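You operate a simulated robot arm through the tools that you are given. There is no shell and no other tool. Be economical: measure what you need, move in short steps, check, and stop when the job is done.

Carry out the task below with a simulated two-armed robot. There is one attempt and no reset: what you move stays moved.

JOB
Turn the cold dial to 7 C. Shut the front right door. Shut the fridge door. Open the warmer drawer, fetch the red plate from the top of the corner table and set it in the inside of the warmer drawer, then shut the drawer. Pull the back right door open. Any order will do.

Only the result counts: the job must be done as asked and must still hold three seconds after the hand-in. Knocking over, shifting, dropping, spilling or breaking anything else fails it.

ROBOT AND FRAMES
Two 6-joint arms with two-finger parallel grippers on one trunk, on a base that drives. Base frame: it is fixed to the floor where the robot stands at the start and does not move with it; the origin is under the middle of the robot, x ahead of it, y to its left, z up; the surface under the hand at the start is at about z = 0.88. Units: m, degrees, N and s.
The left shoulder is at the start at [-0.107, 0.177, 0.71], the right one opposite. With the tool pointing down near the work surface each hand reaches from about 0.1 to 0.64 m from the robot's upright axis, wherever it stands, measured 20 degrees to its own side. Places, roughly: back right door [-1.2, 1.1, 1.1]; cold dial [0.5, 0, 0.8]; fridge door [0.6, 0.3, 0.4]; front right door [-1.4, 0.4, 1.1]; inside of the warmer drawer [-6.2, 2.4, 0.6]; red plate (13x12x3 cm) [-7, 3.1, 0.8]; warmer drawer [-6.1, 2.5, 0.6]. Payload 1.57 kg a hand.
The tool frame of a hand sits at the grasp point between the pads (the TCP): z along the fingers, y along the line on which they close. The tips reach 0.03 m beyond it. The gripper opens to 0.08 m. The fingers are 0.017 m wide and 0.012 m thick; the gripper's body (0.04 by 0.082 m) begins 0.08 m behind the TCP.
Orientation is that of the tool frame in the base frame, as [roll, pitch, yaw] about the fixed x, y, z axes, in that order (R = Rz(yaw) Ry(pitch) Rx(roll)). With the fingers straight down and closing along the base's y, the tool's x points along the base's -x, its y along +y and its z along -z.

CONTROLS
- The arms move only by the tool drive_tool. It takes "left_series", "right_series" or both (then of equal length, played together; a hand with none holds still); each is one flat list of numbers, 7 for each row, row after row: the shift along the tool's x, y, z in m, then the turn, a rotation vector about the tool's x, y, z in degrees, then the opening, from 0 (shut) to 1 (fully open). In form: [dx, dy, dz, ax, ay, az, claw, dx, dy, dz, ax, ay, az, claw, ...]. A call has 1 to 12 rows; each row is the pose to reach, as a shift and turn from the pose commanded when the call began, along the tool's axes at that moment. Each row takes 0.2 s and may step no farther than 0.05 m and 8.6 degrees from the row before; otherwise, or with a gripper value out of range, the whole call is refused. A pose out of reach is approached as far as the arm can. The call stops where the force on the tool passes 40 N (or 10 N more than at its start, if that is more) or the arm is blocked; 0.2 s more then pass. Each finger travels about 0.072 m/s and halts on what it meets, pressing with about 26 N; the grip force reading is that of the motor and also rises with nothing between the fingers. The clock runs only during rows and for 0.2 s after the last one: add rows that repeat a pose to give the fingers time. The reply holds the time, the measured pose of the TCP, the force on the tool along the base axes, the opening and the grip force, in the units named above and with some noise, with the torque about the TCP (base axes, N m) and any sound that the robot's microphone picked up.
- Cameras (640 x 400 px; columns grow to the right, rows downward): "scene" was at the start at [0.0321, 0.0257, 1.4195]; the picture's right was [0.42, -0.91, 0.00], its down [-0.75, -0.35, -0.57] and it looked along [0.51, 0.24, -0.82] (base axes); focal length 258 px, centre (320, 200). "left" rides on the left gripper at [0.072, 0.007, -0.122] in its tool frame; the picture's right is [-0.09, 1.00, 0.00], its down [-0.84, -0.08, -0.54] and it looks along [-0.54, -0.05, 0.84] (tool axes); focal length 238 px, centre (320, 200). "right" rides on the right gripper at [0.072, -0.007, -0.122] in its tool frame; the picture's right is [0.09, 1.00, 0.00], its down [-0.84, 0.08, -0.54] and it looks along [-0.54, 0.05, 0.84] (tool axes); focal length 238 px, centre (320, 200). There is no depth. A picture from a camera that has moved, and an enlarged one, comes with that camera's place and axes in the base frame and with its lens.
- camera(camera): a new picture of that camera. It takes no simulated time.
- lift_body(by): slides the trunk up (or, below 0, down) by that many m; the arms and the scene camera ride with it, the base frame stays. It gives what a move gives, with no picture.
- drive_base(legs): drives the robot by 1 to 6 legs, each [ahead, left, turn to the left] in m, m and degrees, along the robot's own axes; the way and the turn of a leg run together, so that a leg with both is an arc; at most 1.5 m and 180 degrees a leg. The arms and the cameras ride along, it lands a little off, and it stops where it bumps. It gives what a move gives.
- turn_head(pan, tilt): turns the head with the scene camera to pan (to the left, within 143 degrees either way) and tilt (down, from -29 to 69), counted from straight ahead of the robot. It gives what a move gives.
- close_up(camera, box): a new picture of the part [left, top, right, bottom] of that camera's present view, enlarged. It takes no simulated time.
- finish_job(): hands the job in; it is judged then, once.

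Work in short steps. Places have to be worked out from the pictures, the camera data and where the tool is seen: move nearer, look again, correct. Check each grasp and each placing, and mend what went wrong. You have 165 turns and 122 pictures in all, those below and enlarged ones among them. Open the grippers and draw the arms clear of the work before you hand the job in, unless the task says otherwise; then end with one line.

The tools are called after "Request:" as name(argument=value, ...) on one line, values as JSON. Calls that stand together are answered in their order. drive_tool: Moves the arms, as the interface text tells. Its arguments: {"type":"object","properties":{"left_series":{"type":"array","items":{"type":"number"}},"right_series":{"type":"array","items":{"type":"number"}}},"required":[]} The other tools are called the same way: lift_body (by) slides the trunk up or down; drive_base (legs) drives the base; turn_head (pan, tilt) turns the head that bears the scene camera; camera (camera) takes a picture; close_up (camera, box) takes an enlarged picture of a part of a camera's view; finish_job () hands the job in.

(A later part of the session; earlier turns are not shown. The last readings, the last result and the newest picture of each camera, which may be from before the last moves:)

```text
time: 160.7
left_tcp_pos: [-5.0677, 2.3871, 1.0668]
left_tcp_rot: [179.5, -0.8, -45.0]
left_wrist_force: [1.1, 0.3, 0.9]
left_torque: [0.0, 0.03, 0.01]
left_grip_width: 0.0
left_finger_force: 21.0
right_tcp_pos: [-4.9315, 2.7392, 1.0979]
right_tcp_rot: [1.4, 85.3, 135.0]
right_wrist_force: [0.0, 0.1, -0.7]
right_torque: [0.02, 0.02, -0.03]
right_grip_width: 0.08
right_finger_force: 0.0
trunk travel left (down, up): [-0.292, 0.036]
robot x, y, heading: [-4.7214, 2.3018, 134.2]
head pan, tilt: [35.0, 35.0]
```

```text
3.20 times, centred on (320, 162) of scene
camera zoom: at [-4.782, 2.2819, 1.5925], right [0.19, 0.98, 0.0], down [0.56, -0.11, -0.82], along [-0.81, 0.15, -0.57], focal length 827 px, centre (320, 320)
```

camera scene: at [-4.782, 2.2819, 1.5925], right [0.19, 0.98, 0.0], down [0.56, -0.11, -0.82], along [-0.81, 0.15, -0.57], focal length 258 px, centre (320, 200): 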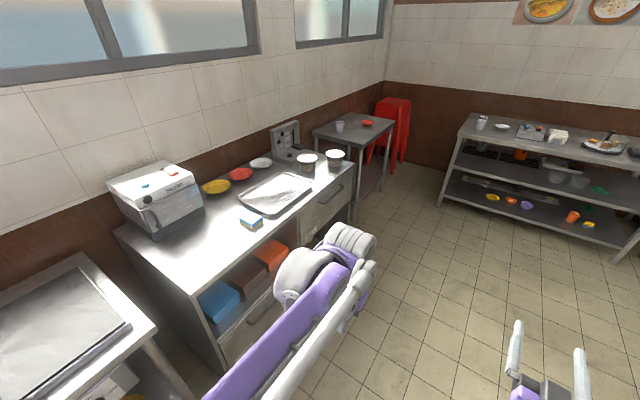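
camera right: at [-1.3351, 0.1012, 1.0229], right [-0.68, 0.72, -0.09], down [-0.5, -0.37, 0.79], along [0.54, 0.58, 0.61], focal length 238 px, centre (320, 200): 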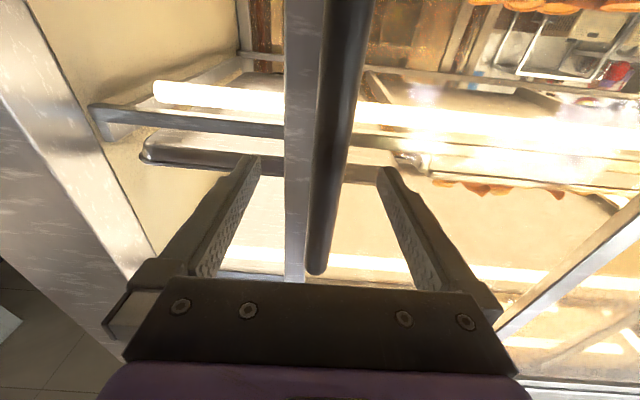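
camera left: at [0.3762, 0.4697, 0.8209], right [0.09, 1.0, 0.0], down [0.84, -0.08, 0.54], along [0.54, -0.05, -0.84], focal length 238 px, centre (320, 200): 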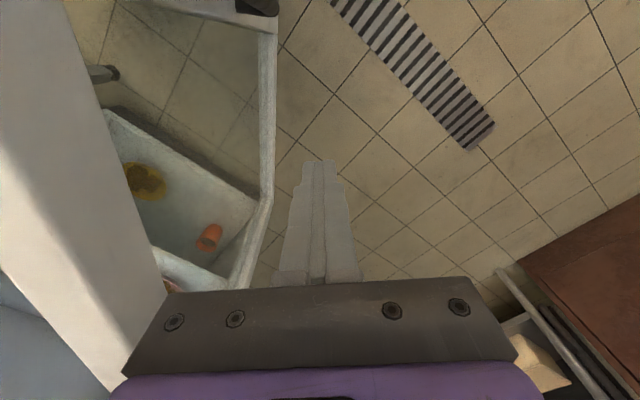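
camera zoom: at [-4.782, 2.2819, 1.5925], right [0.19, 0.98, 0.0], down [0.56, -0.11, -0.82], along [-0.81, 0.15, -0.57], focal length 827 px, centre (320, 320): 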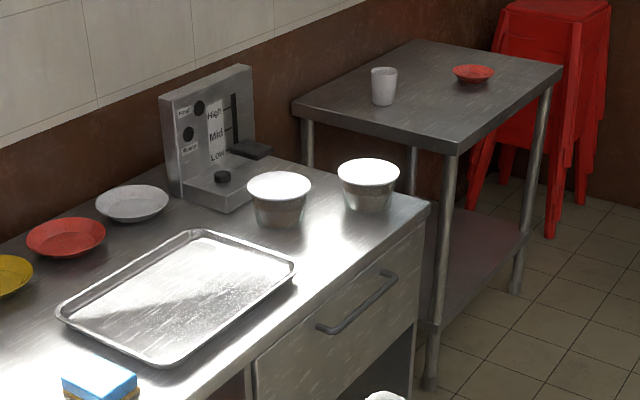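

Plate on the corner table ≈[-7.05,3.15,0.8]; drawer handle (horizontal bar) ≈[-6.04,2.58,0.74]. I drive level with the drawer and turn to face it.

Request:
drive_base(legs=[[0.97, 0, 0.8], [0, 0, 90]])

Request:
turn_head(pan=-15, tilt=45)

Request:
camera(camera="scene")

```text
time: 169.6
left_tcp_pos: [-5.491, 2.6424, 1.0669]
left_tcp_rot: [179.5, -0.7, 46.1]
left_wrist_force: [-0.1, 0.2, 0.4]
left_torque: [-0.01, 0.04, 0.0]
left_grip_width: 0.0002
left_finger_force: 20.7
right_tcp_pos: [-5.8455, 2.773, 1.0976]
right_tcp_rot: [1.5, 85.4, -133.8]
right_wrist_force: [1.1, -0.8, -0.4]
right_torque: [-0.02, 0.01, 0.02]
right_grip_width: 0.0802
right_finger_force: 0.0
trunk travel left (down, up): [-0.292, 0.036]
robot x, y, heading: [-5.4122, 2.9904, -135.0]
head pan, tilt: [35.0, 35.0]
```

```text
time: 170.7
left_tcp_pos: [-5.4902, 2.6427, 1.0667]
left_tcp_rot: [179.5, -0.7, 46.1]
left_wrist_force: [-0.2, -0.4, 0.7]
left_torque: [0.0, 0.01, 0.03]
left_grip_width: 0.0
left_finger_force: 21.7
right_tcp_pos: [-5.8454, 2.7722, 1.0976]
right_tcp_rot: [1.6, 85.4, -133.8]
right_wrist_force: [0.2, 0.4, -0.5]
right_torque: [0.0, 0.01, 0.02]
right_grip_width: 0.08
right_finger_force: 0.1
trunk travel left (down, up): [-0.292, 0.036]
robot x, y, heading: [-5.4073, 2.9893, -134.5]
head pan, tilt: [-15.0, 45.0]
```

```text
69 pictures are left
camera scene: at [-5.4507, 2.972, 1.5777], right [-0.51, 0.86, 0.0], down [0.61, 0.36, -0.71], along [-0.61, -0.36, -0.71], focal length 258 px, centre (320, 200)
```

scene: 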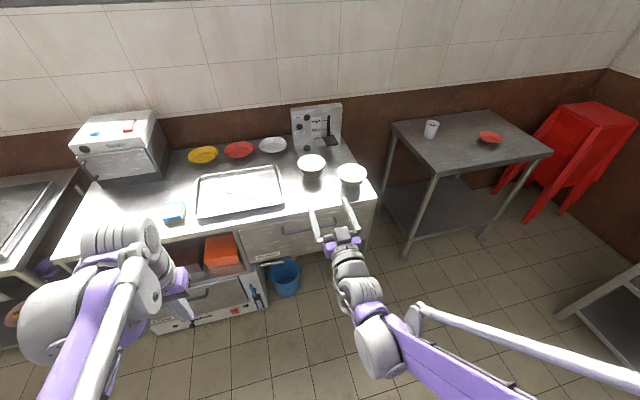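

Good view. I zoom on the drawer area and the table.

Request:
close_up(camera="scene", box=[220, 180, 390, 286])

```text
3.76 times, centred on (305, 233) of scene
camera zoom: at [-5.4507, 2.972, 1.5777], right [-0.51, 0.86, 0.0], down [0.61, 0.36, -0.71], along [-0.61, -0.36, -0.71], focal length 973 px, centre (376, 76)
```

zoom: 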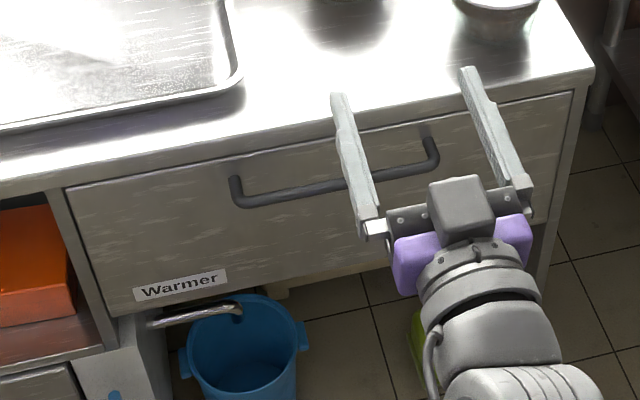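

That's the Warmer drawer; handle bar centre ≈ n −2.434, s −6.086, z ≈0.72 (lined up with the right hand). I lower the trunk and roll the right hand by −90° so the fingers close vertically.

Request:
lift_body(by=-0.285)

Request:
drive_tool(right_series=[0.008, 0, 0, 0, 0, -8.2, 1, 0.016, 0, 0, 0, 0, -16.4, 1, 0.024, 0, 0, 0, 0, -24.6, 1, 0.032, 0, 0, 0, 0, -32.8, 1, 0.04, 0, 0, 0, 0, -41, 1, 0.048, 0, 0, 0, 0, -49.2, 1, 0.056, 0, 0, 0, 0, -57.4, 1, 0.064, 0, 0, 0, 0, -65.6, 1, 0.072, 0, 0, 0, 0, -73.8, 1, 0.08, 0, 0, 0, 0, -82, 1, 0.087, 0, 0, 0, 0, -90, 1])

Request:
camera(camera="right")

```text
time: 173.6
left_tcp_pos: [-5.4898, 2.6427, 0.7823]
left_tcp_rot: [179.5, -0.8, 46.0]
left_wrist_force: [0.8, -0.5, -0.4]
left_torque: [-0.01, -0.02, -0.01]
left_grip_width: 0.0001
left_finger_force: 21.4
right_tcp_pos: [-5.845, 2.7718, 0.8125]
right_tcp_rot: [1.7, 85.2, -133.9]
right_wrist_force: [-0.1, -0.4, 0.7]
right_torque: [0.03, 0.01, 0.0]
right_grip_width: 0.0802
right_finger_force: 0.0
trunk travel left (down, up): [-0.007, 0.321]
robot x, y, heading: [-5.4074, 2.9889, -134.6]
head pan, tilt: [-15.0, 45.0]
```

```text
time: 176.0
left_tcp_pos: [-5.4896, 2.642, 0.7812]
left_tcp_rot: [179.5, -0.7, 46.1]
left_wrist_force: [-1.5, 0.2, -0.4]
left_torque: [-0.01, -0.02, 0.01]
left_grip_width: 0.0
left_finger_force: 21.0
right_tcp_pos: [-5.8497, 2.7671, 0.7252]
right_tcp_rot: [-85.4, 0.0, 134.3]
right_wrist_force: [-0.2, -0.4, -0.4]
right_torque: [-0.03, 0.02, 0.01]
right_grip_width: 0.0798
right_finger_force: 0.1
trunk travel left (down, up): [-0.007, 0.321]
robot x, y, heading: [-5.4109, 2.9852, -134.7]
head pan, tilt: [-15.0, 45.0]
```

```text
67 pictures are left
camera right: at [-5.8126, 2.903, 0.7228], right [-0.12, 0.01, -0.99], down [0.97, -0.23, -0.12], along [-0.23, -0.97, 0.02], focal length 238 px, centre (320, 200)
```

right: 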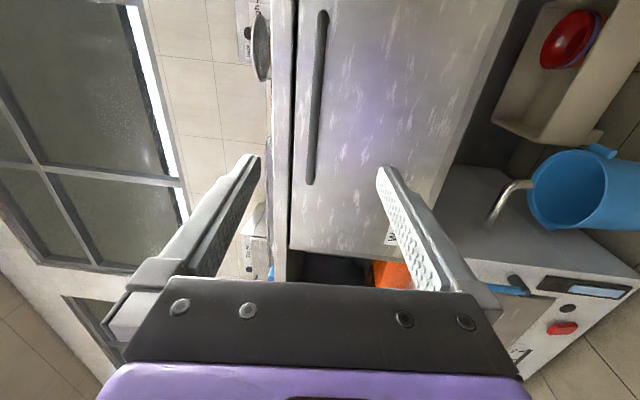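

Handle is roughly centred, z≈0.75. I drive 14 cm forward and re-check.

Request:
drive_base(legs=[[0.14, 0, 0]])

Request:
camera(camera="right")

```text
time: 177.3
left_tcp_pos: [-5.5874, 2.5425, 0.7813]
left_tcp_rot: [179.4, -0.8, 46.3]
left_wrist_force: [-0.2, 0.0, 0.1]
left_torque: [0.01, -0.01, 0.01]
left_grip_width: 0.0
left_finger_force: 21.6
right_tcp_pos: [-5.9469, 2.6667, 0.7252]
right_tcp_rot: [-85.4, 0.1, 134.4]
right_wrist_force: [-0.2, 0.2, 0.6]
right_torque: [-0.01, -0.03, 0.01]
right_grip_width: 0.08
right_finger_force: 0.0
trunk travel left (down, up): [-0.007, 0.321]
robot x, y, heading: [-5.5071, 2.8878, -134.6]
head pan, tilt: [-15.0, 45.0]
```

```text
66 pictures are left
camera right: at [-5.9105, 2.8026, 0.7226], right [-0.12, 0.01, -0.99], down [0.97, -0.22, -0.12], along [-0.22, -0.97, 0.02], focal length 238 px, centre (320, 200)
```

right: 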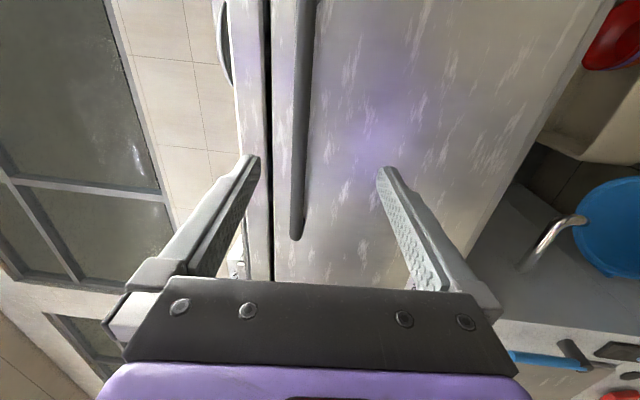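

The bar is slightly high and we are near its left end; I shift 4 cm right, 1 cm up and advance 8 cm.

Request:
drive_tool(right_series=[0.02, -0.004, 0.02, 0, 0, 0, 1, 0.04, -0.008, 0.04, 0, 0, 0, 1, 0.04, -0.008, 0.06, 0, 0, 0, 1, 0.04, -0.008, 0.08, 0, 0, 0, 1])

Request:
camera(camera="right")

```text
time: 178.3
left_tcp_pos: [-5.5867, 2.5426, 0.7811]
left_tcp_rot: [179.4, -0.7, 46.1]
left_wrist_force: [-0.5, -0.4, -0.1]
left_torque: [-0.02, 0.05, 0.0]
left_grip_width: 0.0
left_finger_force: 21.2
right_tcp_pos: [-6.0107, 2.6193, 0.7395]
right_tcp_rot: [-85.6, 0.2, 132.9]
right_wrist_force: [0.2, -0.7, 0.3]
right_torque: [0.03, 0.01, -0.01]
right_grip_width: 0.0798
right_finger_force: 0.1
right hand out of reach, approached as far as the arm can: row 1, 2, 3, 4
trunk travel left (down, up): [-0.007, 0.321]
robot x, y, heading: [-5.506, 2.8893, -134.6]
head pan, tilt: [-15.0, 45.0]
```

```text
65 pictures are left
camera right: at [-5.9695, 2.7538, 0.7375], right [-0.11, 0.01, -0.99], down [0.96, -0.25, -0.11], along [-0.25, -0.97, 0.02], focal length 238 px, centre (320, 200)
```

right: 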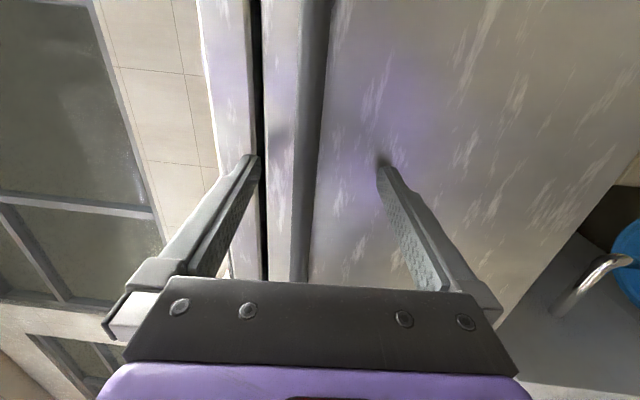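

Centred on the bar now (right shift was limited). I half-close, take the excess shift out, advance 3.5 cm and grip.

Request:
drive_tool(right_series=[-0.03, 0, 0, 0, 0, 0, 0.6, -0.03, 0, 0.01, 0, 0, 0, 0.6, -0.03, 0, 0.025, 0, 0, 0, 0.6, -0.03, 0, 0.035, 0, 0, 0, 0.6, -0.03, 0, 0.035, 0, 0, 0, 0.2, -0.03, 0, 0.035, 0, 0, 0, 0.02, -0.03, 0, 0.035, 0, 0, 0, 0.02, -0.03, 0, 0.035, 0, 0, 0, 0.02])

Request:
camera(camera="right")

```text
time: 179.0
left_tcp_pos: [-5.5873, 2.5431, 0.7825]
left_tcp_rot: [179.6, -0.6, 46.3]
left_wrist_force: [-0.5, 0.0, 0.0]
left_torque: [-0.01, 0.0, 0.01]
left_grip_width: 0.0001
left_finger_force: 21.2
right_tcp_pos: [-5.9934, 2.5929, 0.7413]
right_tcp_rot: [-85.5, 0.2, 134.5]
right_wrist_force: [10.6, 10.5, 0.5]
right_torque: [0.34, -0.29, 0.04]
right_grip_width: 0.0463
right_finger_force: 0.0
trunk travel left (down, up): [-0.007, 0.321]
robot x, y, heading: [-5.5075, 2.8907, -134.6]
head pan, tilt: [-15.0, 45.0]
stopped in row 3 (right hand): the force on the tool passed its limit at 58 N (the readings are from after the stop); the commanded pose is now the measured one
```

```text
64 pictures are left
camera right: at [-5.9565, 2.7286, 0.7383], right [-0.12, 0.01, -0.99], down [0.97, -0.22, -0.12], along [-0.22, -0.97, 0.02], focal length 238 px, centre (320, 200)
```

right: 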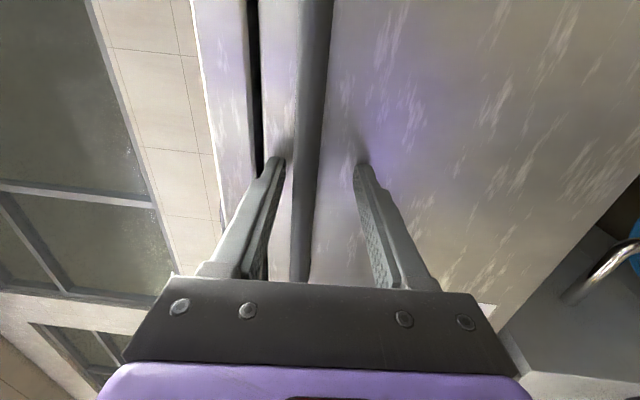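

Tips touched the drawer face with the bar between the fingers. I back off 5 mm and close.

Request:
drive_tool(right_series=[0, 0, -0.005, 0, 0, 0, 0.6, 0, 0, -0.005, 0, 0, 0, 0.2, 0, 0, -0.005, 0, 0, 0, 0.02, 0, 0, -0.005, 0, 0, 0, 0.02, 0, 0, -0.005, 0, 0, 0, 0.02])

```text
time: 180.2
left_tcp_pos: [-5.5864, 2.5432, 0.7824]
left_tcp_rot: [179.5, -0.6, 46.2]
left_wrist_force: [0.8, -0.2, -0.2]
left_torque: [-0.02, -0.02, 0.01]
left_grip_width: 0.0003
left_finger_force: 20.6
right_tcp_pos: [-5.9898, 2.5962, 0.7424]
right_tcp_rot: [-85.2, 0.1, 134.4]
right_wrist_force: [-2.6, -3.2, 31.7]
right_torque: [0.07, 0.04, 0.03]
right_grip_width: 0.0289
right_finger_force: 15.7
trunk travel left (down, up): [-0.007, 0.321]
robot x, y, heading: [-5.5076, 2.8885, -134.8]
head pan, tilt: [-15.0, 45.0]
```

The bar sits above the hand's centre (tool pushed up); I raise the hand ~1 cm so the grip closes evenly.

Request:
drive_tool(right_series=[0, -0.004, 0, 0, 0, 0, 0.1, 0, -0.008, 0, 0, 0, 0, 0.02, 0, -0.008, 0, 0, 0, 0, 0.02, 0, -0.008, 0, 0, 0, 0, 0.02])

```text
time: 181.2
left_tcp_pos: [-5.5876, 2.5435, 0.7825]
left_tcp_rot: [179.6, -0.6, 46.1]
left_wrist_force: [-0.2, -0.1, 0.0]
left_torque: [-0.01, 0.0, -0.02]
left_grip_width: 0.0002
left_finger_force: 20.9
right_tcp_pos: [-5.9887, 2.5947, 0.7496]
right_tcp_rot: [-85.5, 0.1, 134.4]
right_wrist_force: [1.2, -1.7, 16.6]
right_torque: [0.04, 0.09, -0.04]
right_grip_width: 0.0156
right_finger_force: 7.7
trunk travel left (down, up): [-0.007, 0.321]
robot x, y, heading: [-5.5111, 2.8889, -134.4]
head pan, tilt: [-15.0, 45.0]
```

Request:
drive_tool(right_series=[0, -0.003, 0, 0, 0, 0, 0.02, 0, -0.005, 0, 0, 0, 0, 0.02, 0, -0.005, 0, 0, 0, 0, 0.02])

```text
time: 182.0
left_tcp_pos: [-5.5873, 2.5437, 0.7826]
left_tcp_rot: [179.5, -0.8, 46.1]
left_wrist_force: [-0.1, 0.3, -0.2]
left_torque: [0.02, 0.0, 0.02]
left_grip_width: 0.0001
left_finger_force: 21.1
right_tcp_pos: [-5.9893, 2.595, 0.7495]
right_tcp_rot: [-86.1, 0.3, 134.8]
right_wrist_force: [-0.2, 0.8, -10.1]
right_torque: [0.14, -0.01, -0.23]
right_grip_width: 0.0135
right_finger_force: 29.4
trunk travel left (down, up): [-0.007, 0.321]
robot x, y, heading: [-5.5086, 2.8851, -134.5]
head pan, tilt: [-15.0, 45.0]
stopped in row 3 (right hand): the force on the tool passed its limit at 42 N (the readings are from after the stop); the commanded pose is now the measured one
```

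Firm grip on the handle now. I pull the drawer open by backing the base ~0.3 m.

Request:
drive_base(legs=[[-0.3, 0, 0]])

Request:
camera(camera="scene")

```text
time: 184.1
left_tcp_pos: [-5.3776, 2.7551, 0.7817]
left_tcp_rot: [179.7, -0.8, 46.3]
left_wrist_force: [0.3, -0.6, -0.7]
left_torque: [-0.01, 0.0, -0.04]
left_grip_width: 0.0002
left_finger_force: 21.6
right_tcp_pos: [-5.7787, 2.8065, 0.7503]
right_tcp_rot: [-86.2, 0.1, 134.8]
right_wrist_force: [12.7, -15.6, -18.6]
right_torque: [0.07, -0.01, 0.27]
right_grip_width: 0.0135
right_finger_force: 30.1
trunk travel left (down, up): [-0.007, 0.321]
robot x, y, heading: [-5.2984, 3.1033, -134.1]
head pan, tilt: [-15.0, 45.0]
```

```text
63 pictures are left
camera scene: at [-5.3748, 3.0468, 1.2853], right [-0.51, 0.86, 0.0], down [0.61, 0.36, -0.71], along [-0.61, -0.36, -0.71], focal length 258 px, centre (320, 200)
```

scene: 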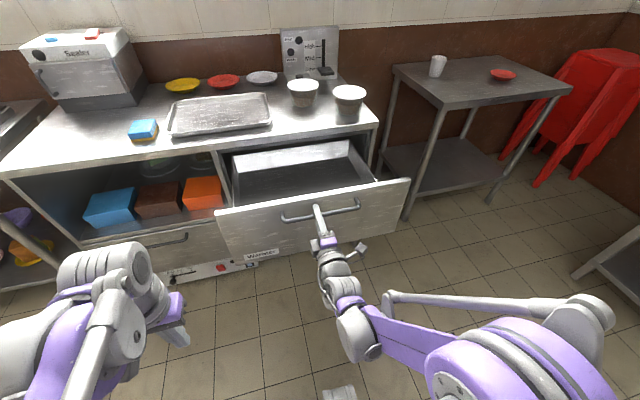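

Drawer is open 0.3 m and empty. I release, back off, raise the trunk and start restoring the right hand's roll.

Request:
drive_tool(right_series=[0, 0, 0, 0, 0, 0, 0.4, 0, 0, 0, 0, 0, 0, 0.8, 0, 0, 0, 0, 0, 0, 0.8, 0, 0, -0.04, 0, 0, 0, 0.8, 0, 0, -0.08, 0, 0, 0, 0.8])

Request:
drive_base(legs=[[-0.05, -0.1, 0]])

Request:
lift_body(by=0.22)

Request:
drive_tool(right_series=[0, 0, 0, 0, 0, 8.2, 1, 0, 0, 0, 0, 0, 16.4, 1, 0, 0, 0, 0, 0, 24.6, 1, 0, 0, 0, 0, 0, 32.8, 1, 0, 0, 0, 0, 0, 41, 1, 0, 0, 0, 0, 0, 49.2, 1, 0, 0, 0, 0, 0, 57.4, 1, 0, 0, 0, 0, 0, 65.6, 1, 0, 0, 0, 0, 0, 73.8, 1, 0, 0, 0, 0, 0, 82, 1, 0, 0, 0, 0, 0, 90, 1])

```text
time: 185.3
left_tcp_pos: [-5.3773, 2.7551, 0.7818]
left_tcp_rot: [179.5, -0.7, 46.2]
left_wrist_force: [-0.5, -0.6, 0.0]
left_torque: [-0.01, -0.01, 0.0]
left_grip_width: 0.0001
left_finger_force: 21.2
right_tcp_pos: [-5.7236, 2.8642, 0.7462]
right_tcp_rot: [-86.1, 0.1, 134.8]
right_wrist_force: [0.2, 0.2, 1.1]
right_torque: [0.0, 0.0, 0.02]
right_grip_width: 0.064
right_finger_force: 0.0
trunk travel left (down, up): [-0.007, 0.321]
robot x, y, heading: [-5.2976, 3.1013, -134.6]
head pan, tilt: [-15.0, 45.0]
```

```text
time: 186.8
left_tcp_pos: [-5.4144, 2.8605, 0.7824]
left_tcp_rot: [179.6, -0.7, 46.3]
left_wrist_force: [-0.3, 0.4, -1.3]
left_torque: [0.02, -0.02, 0.01]
left_grip_width: 0.0002
left_finger_force: 20.7
right_tcp_pos: [-5.7583, 2.9685, 0.7473]
right_tcp_rot: [-86.2, 0.2, 134.8]
right_wrist_force: [-0.5, -0.7, -0.6]
right_torque: [0.01, 0.0, -0.03]
right_grip_width: 0.0637
right_finger_force: 0.0
trunk travel left (down, up): [-0.007, 0.321]
robot x, y, heading: [-5.3353, 3.2044, -134.5]
head pan, tilt: [-15.0, 45.0]
```

```text
time: 189.1
left_tcp_pos: [-5.4139, 2.8595, 1.0021]
left_tcp_rot: [179.4, -0.7, 46.2]
left_wrist_force: [-0.1, 0.6, 0.6]
left_torque: [0.0, 0.01, 0.01]
left_grip_width: 0.0
left_finger_force: 21.7
right_tcp_pos: [-5.7583, 2.9679, 0.9667]
right_tcp_rot: [-86.2, 0.2, 134.8]
right_wrist_force: [0.3, 0.7, -0.4]
right_torque: [-0.01, 0.04, -0.02]
right_grip_width: 0.0638
right_finger_force: 0.0
trunk travel left (down, up): [-0.227, 0.101]
robot x, y, heading: [-5.3357, 3.2081, -134.2]
head pan, tilt: [-15.0, 45.0]
```

```text
time: 191.5
left_tcp_pos: [-5.414, 2.8589, 1.0032]
left_tcp_rot: [179.4, -0.8, 46.3]
left_wrist_force: [-0.4, 0.3, 0.4]
left_torque: [-0.01, 0.02, -0.03]
left_grip_width: 0.0
left_finger_force: 21.2
right_tcp_pos: [-5.7576, 2.9679, 0.9664]
right_tcp_rot: [5.0, 86.1, -130.3]
right_wrist_force: [0.5, -0.3, -0.3]
right_torque: [0.0, -0.03, 0.02]
right_grip_width: 0.0799
right_finger_force: 0.1
trunk travel left (down, up): [-0.227, 0.101]
robot x, y, heading: [-5.3318, 3.2034, -134.4]
head pan, tilt: [-15.0, 45.0]
```

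Now I pitch the right hand to point down.

Request:
drive_tool(right_series=[-0.006, 0, 0, 0, 8.5, 0, 1, -0.012, 0, 0, 0, 17, 0, 1, -0.018, 0, 0, 0, 25.5, 0, 1, -0.024, 0, 0, 0, 34, 0, 1, -0.03, 0, 0, 0, 42.5, 0, 1, -0.036, 0, 0, 0, 51, 0, 1, -0.042, 0, 0, 0, 59.5, 0, 1, -0.048, 0, 0, 0, 68, 0, 1, -0.054, 0, 0, 0, 76.5, 0, 1, -0.06, 0, 0, 0, 85, 0, 1, -0.06, 0, 0, 0, 93.5, 0, 1])

Request:
drive_base(legs=[[0.0, -1.04, 0], [0.35, 0, 0]])

Request:
turn_head(pan=-20, tilt=50)

Request:
camera(camera="scene")

Request:
camera(camera="right")

```text
time: 193.9
left_tcp_pos: [-5.4153, 2.8587, 1.0018]
left_tcp_rot: [179.5, -0.8, 46.2]
left_wrist_force: [0.0, 0.3, 0.4]
left_torque: [0.04, -0.01, 0.03]
left_grip_width: 0.0
left_finger_force: 21.6
right_tcp_pos: [-5.7551, 2.9698, 1.0267]
right_tcp_rot: [179.8, 0.1, 44.8]
right_wrist_force: [0.4, -0.1, 0.5]
right_torque: [0.02, -0.01, 0.01]
right_grip_width: 0.0799
right_finger_force: 0.1
trunk travel left (down, up): [-0.227, 0.101]
robot x, y, heading: [-5.3334, 3.2057, -134.5]
head pan, tilt: [-15.0, 45.0]
```

```text
time: 205.3
left_tcp_pos: [-6.403, 3.3501, 1.0022]
left_tcp_rot: [179.6, -0.7, 45.7]
left_wrist_force: [0.5, -0.5, 0.4]
left_torque: [-0.02, 0.0, -0.01]
left_grip_width: 0.0
left_finger_force: 21.2
right_tcp_pos: [-6.7418, 3.4638, 1.026]
right_tcp_rot: [179.9, 0.3, 44.3]
right_wrist_force: [-0.8, -0.6, 0.1]
right_torque: [0.04, 0.03, 0.0]
right_grip_width: 0.0799
right_finger_force: 0.1
trunk travel left (down, up): [-0.227, 0.101]
robot x, y, heading: [-6.3176, 3.6946, -134.9]
head pan, tilt: [-15.0, 45.0]
```

```text
time: 205.9
left_tcp_pos: [-6.4026, 3.3508, 1.0011]
left_tcp_rot: [179.6, -0.8, 45.7]
left_wrist_force: [0.0, 0.0, -0.2]
left_torque: [0.0, -0.01, 0.01]
left_grip_width: 0.0001
left_finger_force: 21.2
right_tcp_pos: [-6.7433, 3.4637, 1.0261]
right_tcp_rot: [179.8, 0.3, 44.3]
right_wrist_force: [-0.3, -1.1, -0.1]
right_torque: [0.0, 0.01, -0.01]
right_grip_width: 0.0799
right_finger_force: 0.1
trunk travel left (down, up): [-0.227, 0.101]
robot x, y, heading: [-6.3192, 3.6963, -135.2]
head pan, tilt: [-20.0, 50.0]
```

```text
62 pictures are left
camera scene: at [-6.3621, 3.6868, 1.5014], right [-0.42, 0.91, 0.0], down [0.69, 0.32, -0.64], along [-0.58, -0.27, -0.77], focal length 258 px, centre (320, 200)
```

scene: 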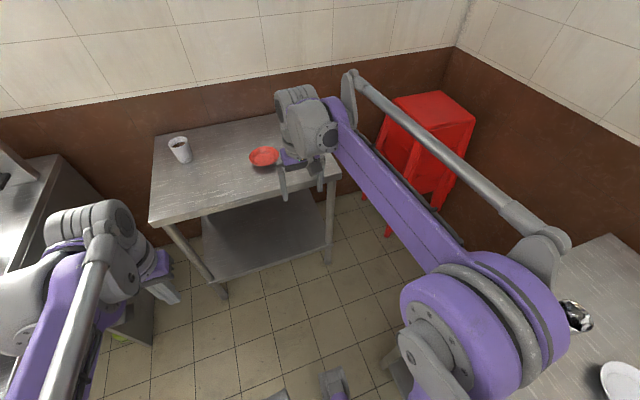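

```text
61 pictures are left
camera right: at [-6.6966, 3.52, 1.1483], right [0.76, -0.65, 0.0], down [-0.54, -0.64, 0.55], along [-0.35, -0.42, -0.84], focal length 238 px, centre (320, 200)
```

right: 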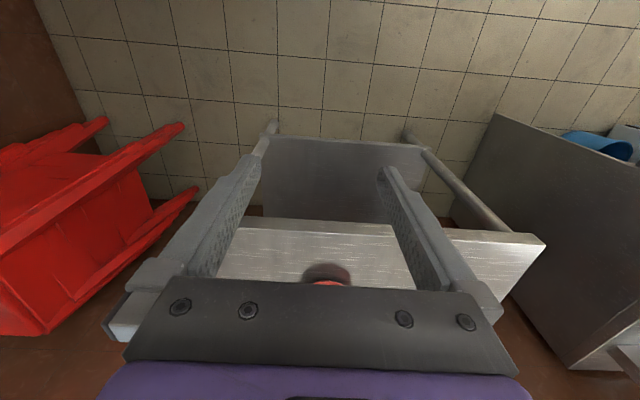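

Plate is at about n −2.73, s −7.17. I drive 0.31 m forward, staying clear of the table, and look again.

Request:
drive_base(legs=[[0.31, 0, 0]])

Request:
camera(camera="right")

Request:
camera(camera="scene")

```text
time: 208.0
left_tcp_pos: [-6.621, 3.1337, 1.0008]
left_tcp_rot: [179.5, -0.7, 45.7]
left_wrist_force: [-0.3, 0.2, 0.5]
left_torque: [0.03, 0.0, -0.01]
left_grip_width: 0.0001
left_finger_force: 20.8
right_tcp_pos: [-6.961, 3.2468, 1.0271]
right_tcp_rot: [179.8, 0.3, 44.2]
right_wrist_force: [-1.2, -0.3, -0.7]
right_torque: [0.01, 0.01, -0.02]
right_grip_width: 0.0801
right_finger_force: 0.0
trunk travel left (down, up): [-0.227, 0.101]
robot x, y, heading: [-6.5401, 3.4813, -134.9]
head pan, tilt: [-20.0, 50.0]
```

```text
60 pictures are left
camera right: at [-6.9147, 3.302, 1.1482], right [0.76, -0.65, 0.0], down [-0.54, -0.64, 0.55], along [-0.35, -0.42, -0.84], focal length 238 px, centre (320, 200)
```

right: 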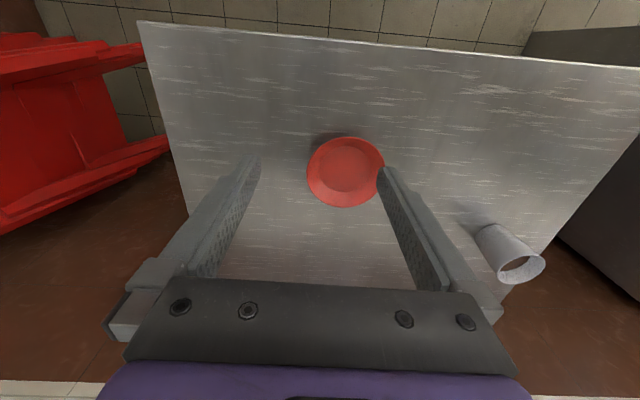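

```text
59 pictures are left
camera scene: at [-6.5801, 3.4686, 1.5014], right [-0.42, 0.91, 0.0], down [0.69, 0.32, -0.64], along [-0.58, -0.27, -0.77], focal length 258 px, centre (320, 200)
```

scene: 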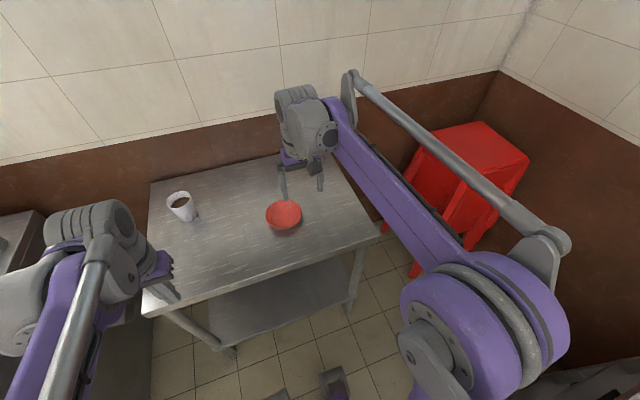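

Plate rim centre ≈[-6.997,3.140], rim z≈0.81. I'll pinch its right (−s) rim: move 10 cm forward, 1 cm right, and lower to TCP z≈0.87.

Request:
drive_tool(right_series=[-0.034, -0.003, 0, 0, 0, 0, 0.8, -0.068, -0.006, 0, 0, 0, 0, 0.6, -0.101, -0.009, 0, 0, 0, 0, 0.6, -0.101, -0.009, 0.04, 0, 0, 0, 0.6, -0.101, -0.009, 0.08, 0, 0, 0, 0.6, -0.101, -0.009, 0.12, 0, 0, 0, 0.6, -0.101, -0.009, 0.155, 0, 0, 0, 0.6])

Request:
camera(camera="right")

```text
time: 209.6
left_tcp_pos: [-6.6209, 3.1333, 1.0008]
left_tcp_rot: [179.5, -0.7, 45.7]
left_wrist_force: [-0.3, 0.7, 0.6]
left_torque: [0.0, 0.0, -0.01]
left_grip_width: 0.0002
left_finger_force: 20.8
right_tcp_pos: [-7.0405, 3.1818, 0.8704]
right_tcp_rot: [179.7, 0.3, 44.3]
right_wrist_force: [0.1, 0.0, 0.1]
right_torque: [-0.01, -0.01, -0.04]
right_grip_width: 0.048
right_finger_force: 0.0
trunk travel left (down, up): [-0.227, 0.101]
robot x, y, heading: [-6.5373, 3.4798, -135.1]
head pan, tilt: [-20.0, 50.0]
```

```text
58 pictures are left
camera right: at [-6.9939, 3.2373, 0.9926], right [0.76, -0.65, 0.0], down [-0.54, -0.64, 0.55], along [-0.35, -0.42, -0.84], focal length 238 px, centre (320, 200)
```

right: 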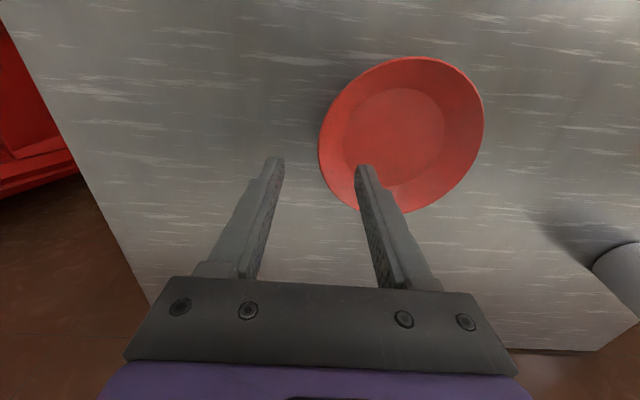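

The rim's left edge falls right between the fingers. I adjust 1.2 cm back and lower 3.5 cm.

Request:
drive_tool(right_series=[0.012, 0, 0.012, 0, 0, 0, 0.6, 0.012, 0, 0.024, 0, 0, 0, 0.6, 0.012, 0, 0.035, 0, 0, 0, 0.6])

Request:
camera(camera="right")

```text
time: 210.4
left_tcp_pos: [-6.6196, 3.1333, 1.0024]
left_tcp_rot: [179.6, -0.6, 45.7]
left_wrist_force: [0.0, 0.3, 0.6]
left_torque: [0.01, -0.02, -0.01]
left_grip_width: 0.0001
left_finger_force: 21.3
right_tcp_pos: [-7.0308, 3.1888, 0.8399]
right_tcp_rot: [179.9, 0.5, 44.4]
right_wrist_force: [-4.8, -4.1, 21.2]
right_torque: [-0.52, -0.3, -0.16]
right_grip_width: 0.0475
right_finger_force: 0.0
trunk travel left (down, up): [-0.227, 0.101]
robot x, y, heading: [-6.5396, 3.4783, -135.0]
head pan, tilt: [-20.0, 50.0]
```

```text
57 pictures are left
camera right: at [-6.9844, 3.2454, 0.96], right [0.76, -0.65, 0.0], down [-0.54, -0.63, 0.55], along [-0.36, -0.42, -0.84], focal length 238 px, centre (320, 200)
```

right: 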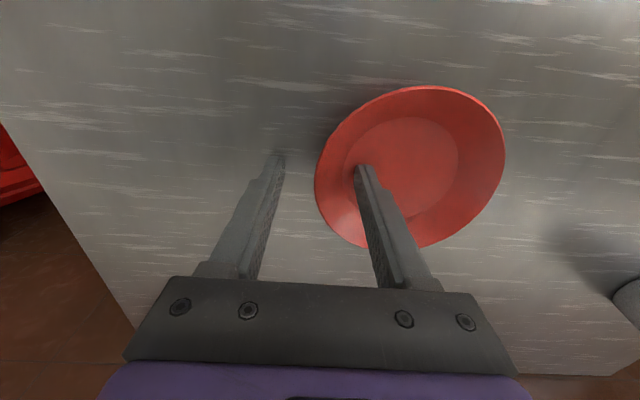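

The inner tip touched the plate's inner floor. I raise ~6 mm and close on the rim.

Request:
drive_tool(right_series=[0, 0, -0.006, 0, 0, 0, 0.6, 0, 0, -0.006, 0, 0, 0, 0.35, 0, 0, -0.006, 0, 0, 0, 0.15, 0, 0, -0.006, 0, 0, 0, 0, 0, 0, -0.006, 0, 0, 0, 0, 0, 0, -0.006, 0, 0, 0, 0])

Request:
camera(camera="right")

```text
time: 211.8
left_tcp_pos: [-6.621, 3.1325, 1.002]
left_tcp_rot: [179.4, -0.7, 45.7]
left_wrist_force: [0.3, -0.3, -0.2]
left_torque: [-0.02, 0.0, 0.0]
left_grip_width: 0.0001
left_finger_force: 21.2
right_tcp_pos: [-7.0304, 3.1894, 0.8427]
right_tcp_rot: [179.7, 0.3, 44.3]
right_wrist_force: [-0.6, 1.1, 6.1]
right_torque: [-0.37, -0.4, 0.07]
right_grip_width: 0.0185
right_finger_force: 25.7
trunk travel left (down, up): [-0.227, 0.101]
robot x, y, heading: [-6.5379, 3.477, -134.9]
head pan, tilt: [-20.0, 50.0]
```

```text
56 pictures are left
camera right: at [-6.9846, 3.246, 0.9649], right [0.76, -0.65, 0.0], down [-0.54, -0.64, 0.55], along [-0.35, -0.42, -0.84], focal length 238 px, centre (320, 200)
```

right: 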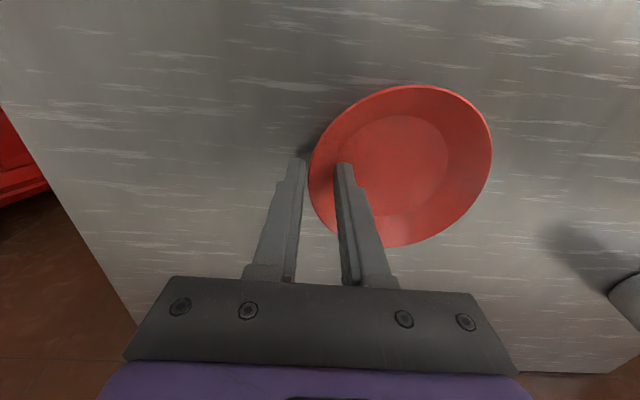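

Pinched (18.5 mm across the sloped wall). I lift gently 4 cm and check.

Request:
drive_tool(right_series=[0, 0, -0.01, 0, 0, 0, 0, 0, 0, -0.02, 0, 0, 0, 0, 0, 0, -0.03, 0, 0, 0, 0, 0, 0, -0.04, 0, 0, 0, 0])

Request:
camera(camera="right")

Request:
close_up(camera="scene", box=[200, 120, 380, 232])

```text
time: 212.8
left_tcp_pos: [-6.6198, 3.1343, 1.0019]
left_tcp_rot: [179.5, -0.7, 45.8]
left_wrist_force: [-0.1, -0.3, -0.5]
left_torque: [0.02, 0.03, -0.01]
left_grip_width: 0.0
left_finger_force: 21.6
right_tcp_pos: [-7.0301, 3.1903, 0.8825]
right_tcp_rot: [179.9, 0.3, 44.4]
right_wrist_force: [1.0, -0.5, 2.3]
right_torque: [-0.19, -0.26, 0.0]
right_grip_width: 0.0088
right_finger_force: 26.0
trunk travel left (down, up): [-0.227, 0.101]
robot x, y, heading: [-6.5431, 3.4798, -135.1]
head pan, tilt: [-20.0, 50.0]
```

```text
55 pictures are left
camera right: at [-6.9844, 3.2456, 1.0046], right [0.76, -0.65, 0.0], down [-0.54, -0.64, 0.55], along [-0.35, -0.42, -0.84], focal length 238 px, centre (320, 200)
```

right: 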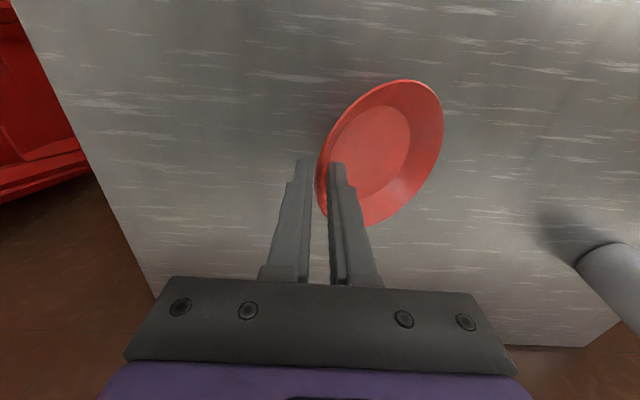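

```text
3.56 times, centred on (290, 176) of scene
camera zoom: at [-6.5795, 3.469, 1.5014], right [-0.42, 0.91, 0.0], down [0.69, 0.32, -0.64], along [-0.58, -0.27, -0.77], focal length 919 px, centre (427, 285)
```

zoom: 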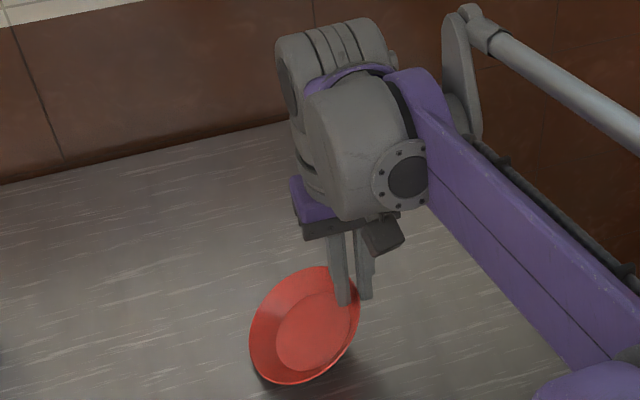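

The plate swung so its wall lies flat between the pads, a firm hold. I lift further, 14 cm, and check.

Request:
drive_tool(right_series=[0, 0, -0.025, 0, 0, 0, 0, 0, 0, -0.05, 0, 0, 0, 0, 0, 0, -0.08, 0, 0, 0, 0, 0, 0, -0.11, 0, 0, 0, 0, 0, 0, -0.14, 0, 0, 0, 0])

Request:
camera(camera="right")

Request:
camera(camera="scene")

```text
time: 214.0
left_tcp_pos: [-6.62, 3.1331, 1.0024]
left_tcp_rot: [179.5, -0.7, 45.6]
left_wrist_force: [-0.2, 0.1, 0.5]
left_torque: [-0.01, -0.02, -0.02]
left_grip_width: 0.0
left_finger_force: 21.7
right_tcp_pos: [-7.0313, 3.1919, 1.0247]
right_tcp_rot: [179.8, 0.3, 44.3]
right_wrist_force: [-0.1, -0.4, -0.4]
right_torque: [0.02, 0.0, 0.03]
right_grip_width: 0.0051
right_finger_force: 25.4
trunk travel left (down, up): [-0.227, 0.101]
robot x, y, heading: [-6.5373, 3.4799, -134.8]
head pan, tilt: [-20.0, 50.0]
```

```text
53 pictures are left
camera right: at [-6.9849, 3.2472, 1.1454], right [0.76, -0.65, 0.0], down [-0.54, -0.64, 0.55], along [-0.35, -0.42, -0.84], focal length 238 px, centre (320, 200)
```

right: 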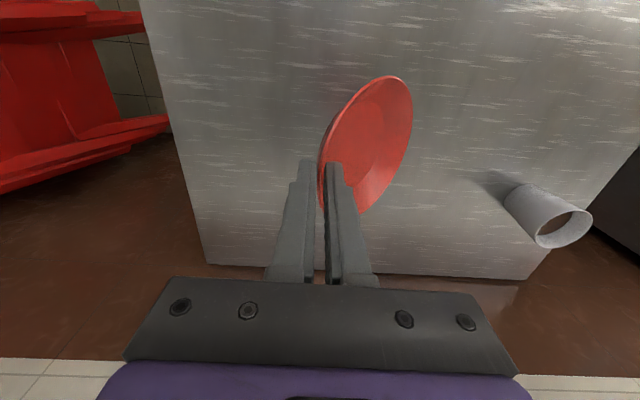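

```text
52 pictures are left
camera scene: at [-6.5797, 3.4689, 1.5014], right [-0.42, 0.91, 0.0], down [0.69, 0.32, -0.64], along [-0.58, -0.27, -0.77], focal length 258 px, centre (320, 200)
```

scene: 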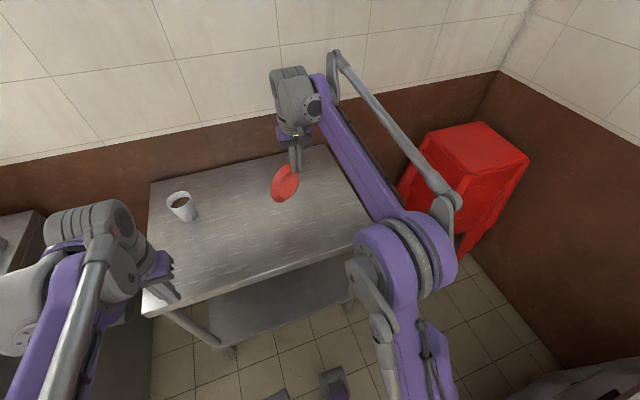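

Plate is held securely at its rim, tilted. I back off and strafe left to bring it over the open drawer.

Request:
drive_base(legs=[[-0.5, 0, 0], [0, 1.06, 0]])

Request:
turn_head(pan=-15, tilt=50)

Request:
camera(camera="scene")

Request:
camera(camera="right")

```text
time: 226.2
left_tcp_pos: [-5.5162, 2.7437, 1.0012]
left_tcp_rot: [179.5, -0.7, 45.9]
left_wrist_force: [0.3, 0.6, -0.4]
left_torque: [-0.02, 0.01, 0.0]
left_grip_width: 0.0001
left_finger_force: 21.3
right_tcp_pos: [-5.9263, 2.7999, 1.0232]
right_tcp_rot: [179.9, 0.3, 44.5]
right_wrist_force: [0.4, -0.4, -1.4]
right_torque: [0.03, -0.01, -0.06]
right_grip_width: 0.005
right_finger_force: 25.1
trunk travel left (down, up): [-0.227, 0.101]
robot x, y, heading: [-5.4342, 3.0911, -134.8]
head pan, tilt: [-20.0, 50.0]
```

```text
time: 226.8
left_tcp_pos: [-5.5164, 2.7425, 1.0023]
left_tcp_rot: [179.4, -0.8, 45.8]
left_wrist_force: [0.6, 0.6, -0.6]
left_torque: [0.02, -0.02, 0.0]
left_grip_width: 0.0001
left_finger_force: 21.7
right_tcp_pos: [-5.9277, 2.8003, 1.0236]
right_tcp_rot: [179.8, 0.3, 44.4]
right_wrist_force: [-1.1, -0.3, -0.5]
right_torque: [0.01, 0.04, 0.05]
right_grip_width: 0.005
right_finger_force: 26.0
trunk travel left (down, up): [-0.227, 0.101]
robot x, y, heading: [-5.4336, 3.0887, -135.0]
head pan, tilt: [-15.0, 50.0]
```

```text
51 pictures are left
camera scene: at [-5.473, 3.0723, 1.5014], right [-0.5, 0.87, 0.0], down [0.66, 0.38, -0.64], along [-0.56, -0.32, -0.77], focal length 258 px, centre (320, 200)
```

scene: 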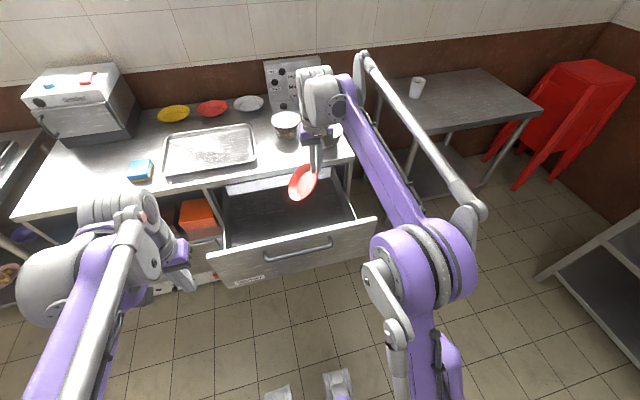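

```text
50 pictures are left
camera right: at [-5.8808, 2.8559, 1.1449], right [0.76, -0.65, 0.0], down [-0.54, -0.64, 0.55], along [-0.35, -0.42, -0.84], focal length 238 px, centre (320, 200)
```

right: 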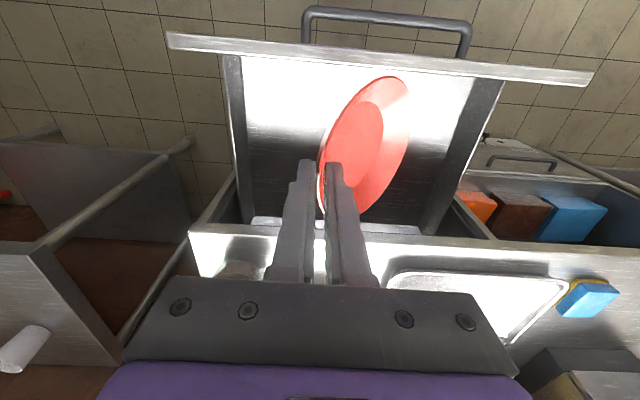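

I retract the left hand, move base 9 cm forward, and tilt the right hand 30° to level the plate, shifting it 4 cm left.

Request:
drive_tool(left_series=[0.03, 0.0, -0.03, 0, 0, 0, 0, 0.06, 0, -0.06, 0, 0, 0, 0, 0.09, 0, -0.09, 0, 0, 0, 0, 0.1, 0, -0.13, 0, 0, 0, 0, 0.1, 0, -0.17, 0, 0, 0, 0], right_series=[0, 0.008, 0, -6, 0, 0, 0, 0, 0.016, 0, -12, 0, 0, 0, 0, 0.024, 0, -18, 0, 0, 0, 0, 0.032, 0, -24, 0, 0, 0, 0, 0.04, 0, -30, 0, 0, 0])

Request:
drive_base(legs=[[0.09, 0, 0]])

Request:
camera(camera="right")

```text
time: 228.0
left_tcp_pos: [-5.449, 2.8136, 1.1733]
left_tcp_rot: [179.5, -0.7, 45.8]
left_wrist_force: [-1.3, 0.0, -1.0]
left_torque: [-0.02, -0.04, -0.01]
left_grip_width: 0.0002
left_finger_force: 21.3
right_tcp_pos: [-5.8994, 2.7714, 1.0246]
right_tcp_rot: [149.7, 0.2, 44.3]
right_wrist_force: [-0.3, -0.4, -0.2]
right_torque: [0.03, 0.04, -0.01]
right_grip_width: 0.005
right_finger_force: 25.7
trunk travel left (down, up): [-0.227, 0.101]
robot x, y, heading: [-5.4355, 3.09, -134.7]
head pan, tilt: [-15.0, 50.0]
```

```text
time: 229.1
left_tcp_pos: [-5.5115, 2.75, 1.1728]
left_tcp_rot: [179.5, -0.7, 45.8]
left_wrist_force: [-0.3, -0.2, 0.2]
left_torque: [-0.01, -0.04, -0.01]
left_grip_width: 0.0004
left_finger_force: 21.1
right_tcp_pos: [-5.9624, 2.7084, 1.0246]
right_tcp_rot: [149.9, 0.3, 44.4]
right_wrist_force: [-1.0, -0.3, -0.3]
right_torque: [0.01, -0.03, 0.01]
right_grip_width: 0.0052
right_finger_force: 25.5
trunk travel left (down, up): [-0.227, 0.101]
robot x, y, heading: [-5.4969, 3.0262, -134.7]
head pan, tilt: [-15.0, 50.0]
```

```text
49 pictures are left
camera right: at [-5.9579, 2.8065, 1.125], right [0.67, -0.55, 0.5], down [-0.74, -0.44, 0.51], along [-0.06, -0.71, -0.7], focal length 238 px, centre (320, 200)
```

right: 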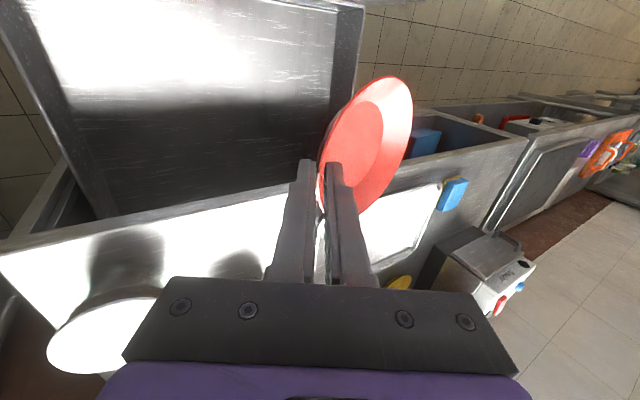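

Orientation as intended; TCP is over the drawer's middle. I lower the trunk 20 cm and look.

Request:
lift_body(by=-0.2)

Request:
camera(camera="scene")

Request:
camera(camera="right")

```text
time: 231.3
left_tcp_pos: [-5.5104, 2.7498, 0.9725]
left_tcp_rot: [179.4, -0.6, 45.7]
left_wrist_force: [-0.4, -1.1, -0.2]
left_torque: [-0.03, 0.0, 0.0]
left_grip_width: 0.0001
left_finger_force: 21.3
right_tcp_pos: [-5.9618, 2.7089, 0.8243]
right_tcp_rot: [149.8, 0.3, 44.4]
right_wrist_force: [-0.3, -0.1, -1.0]
right_torque: [0.02, 0.04, 0.02]
right_grip_width: 0.0049
right_finger_force: 25.6
trunk travel left (down, up): [-0.027, 0.301]
robot x, y, heading: [-5.4998, 3.0206, -135.1]
head pan, tilt: [-15.0, 50.0]
```

```text
48 pictures are left
camera scene: at [-5.5678, 2.9771, 1.2948], right [-0.5, 0.87, 0.0], down [0.66, 0.38, -0.64], along [-0.56, -0.32, -0.77], focal length 258 px, centre (320, 200)
```

scene: 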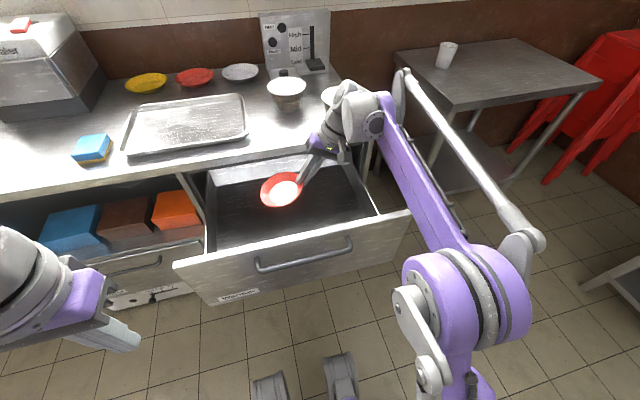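

```text
47 pictures are left
camera right: at [-5.9575, 2.807, 0.9253], right [0.67, -0.55, 0.5], down [-0.74, -0.44, 0.51], along [-0.06, -0.71, -0.7], focal length 238 px, centre (320, 200)
```

right: 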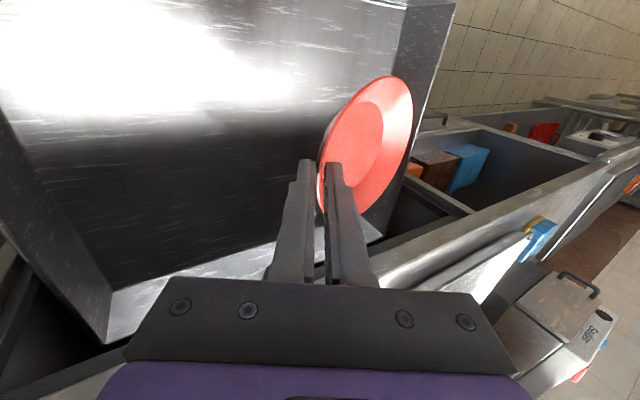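

Plate hovers over the drawer's centre. I lower it in steps (down = −0.5y+0.866z in tool axes), 11 cm first.

Request:
drive_tool(right_series=[0, -0.01, 0.0173, 0, 0, 0, 0, 0, -0.02, 0.0346, 0, 0, 0, 0, 0, -0.03, 0.052, 0, 0, 0, 0, 0, -0.04, 0.0693, 0, 0, 0, 0, 0, -0.048, 0.083, 0, 0, 0, 0, 0, -0.055, 0.095, 0, 0, 0, 0])

Request:
camera(camera="scene")

```text
time: 232.7
left_tcp_pos: [-5.5112, 2.751, 0.9732]
left_tcp_rot: [179.6, -0.7, 45.9]
left_wrist_force: [-0.5, 0.3, -0.6]
left_torque: [0.02, 0.01, 0.06]
left_grip_width: 0.0
left_finger_force: 21.4
right_tcp_pos: [-5.9619, 2.708, 0.7124]
right_tcp_rot: [149.7, 0.3, 44.5]
right_wrist_force: [-0.6, 0.5, -0.9]
right_torque: [0.05, 0.03, -0.02]
right_grip_width: 0.005
right_finger_force: 25.9
trunk travel left (down, up): [-0.027, 0.301]
robot x, y, heading: [-5.4957, 3.0237, -134.6]
head pan, tilt: [-15.0, 50.0]
```

```text
46 pictures are left
camera scene: at [-5.568, 2.977, 1.2947], right [-0.5, 0.87, 0.0], down [0.66, 0.38, -0.64], along [-0.56, -0.32, -0.77], focal length 258 px, centre (320, 200)
```

scene: 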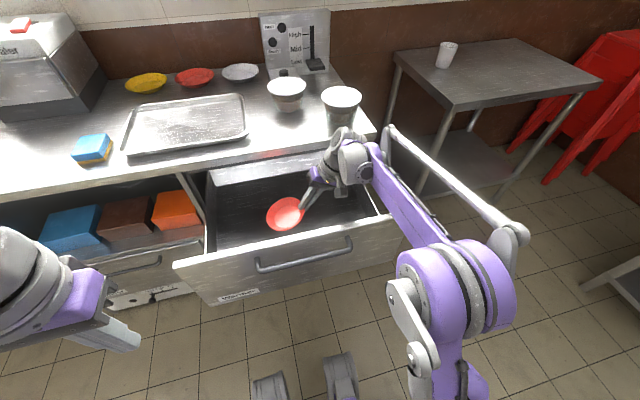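

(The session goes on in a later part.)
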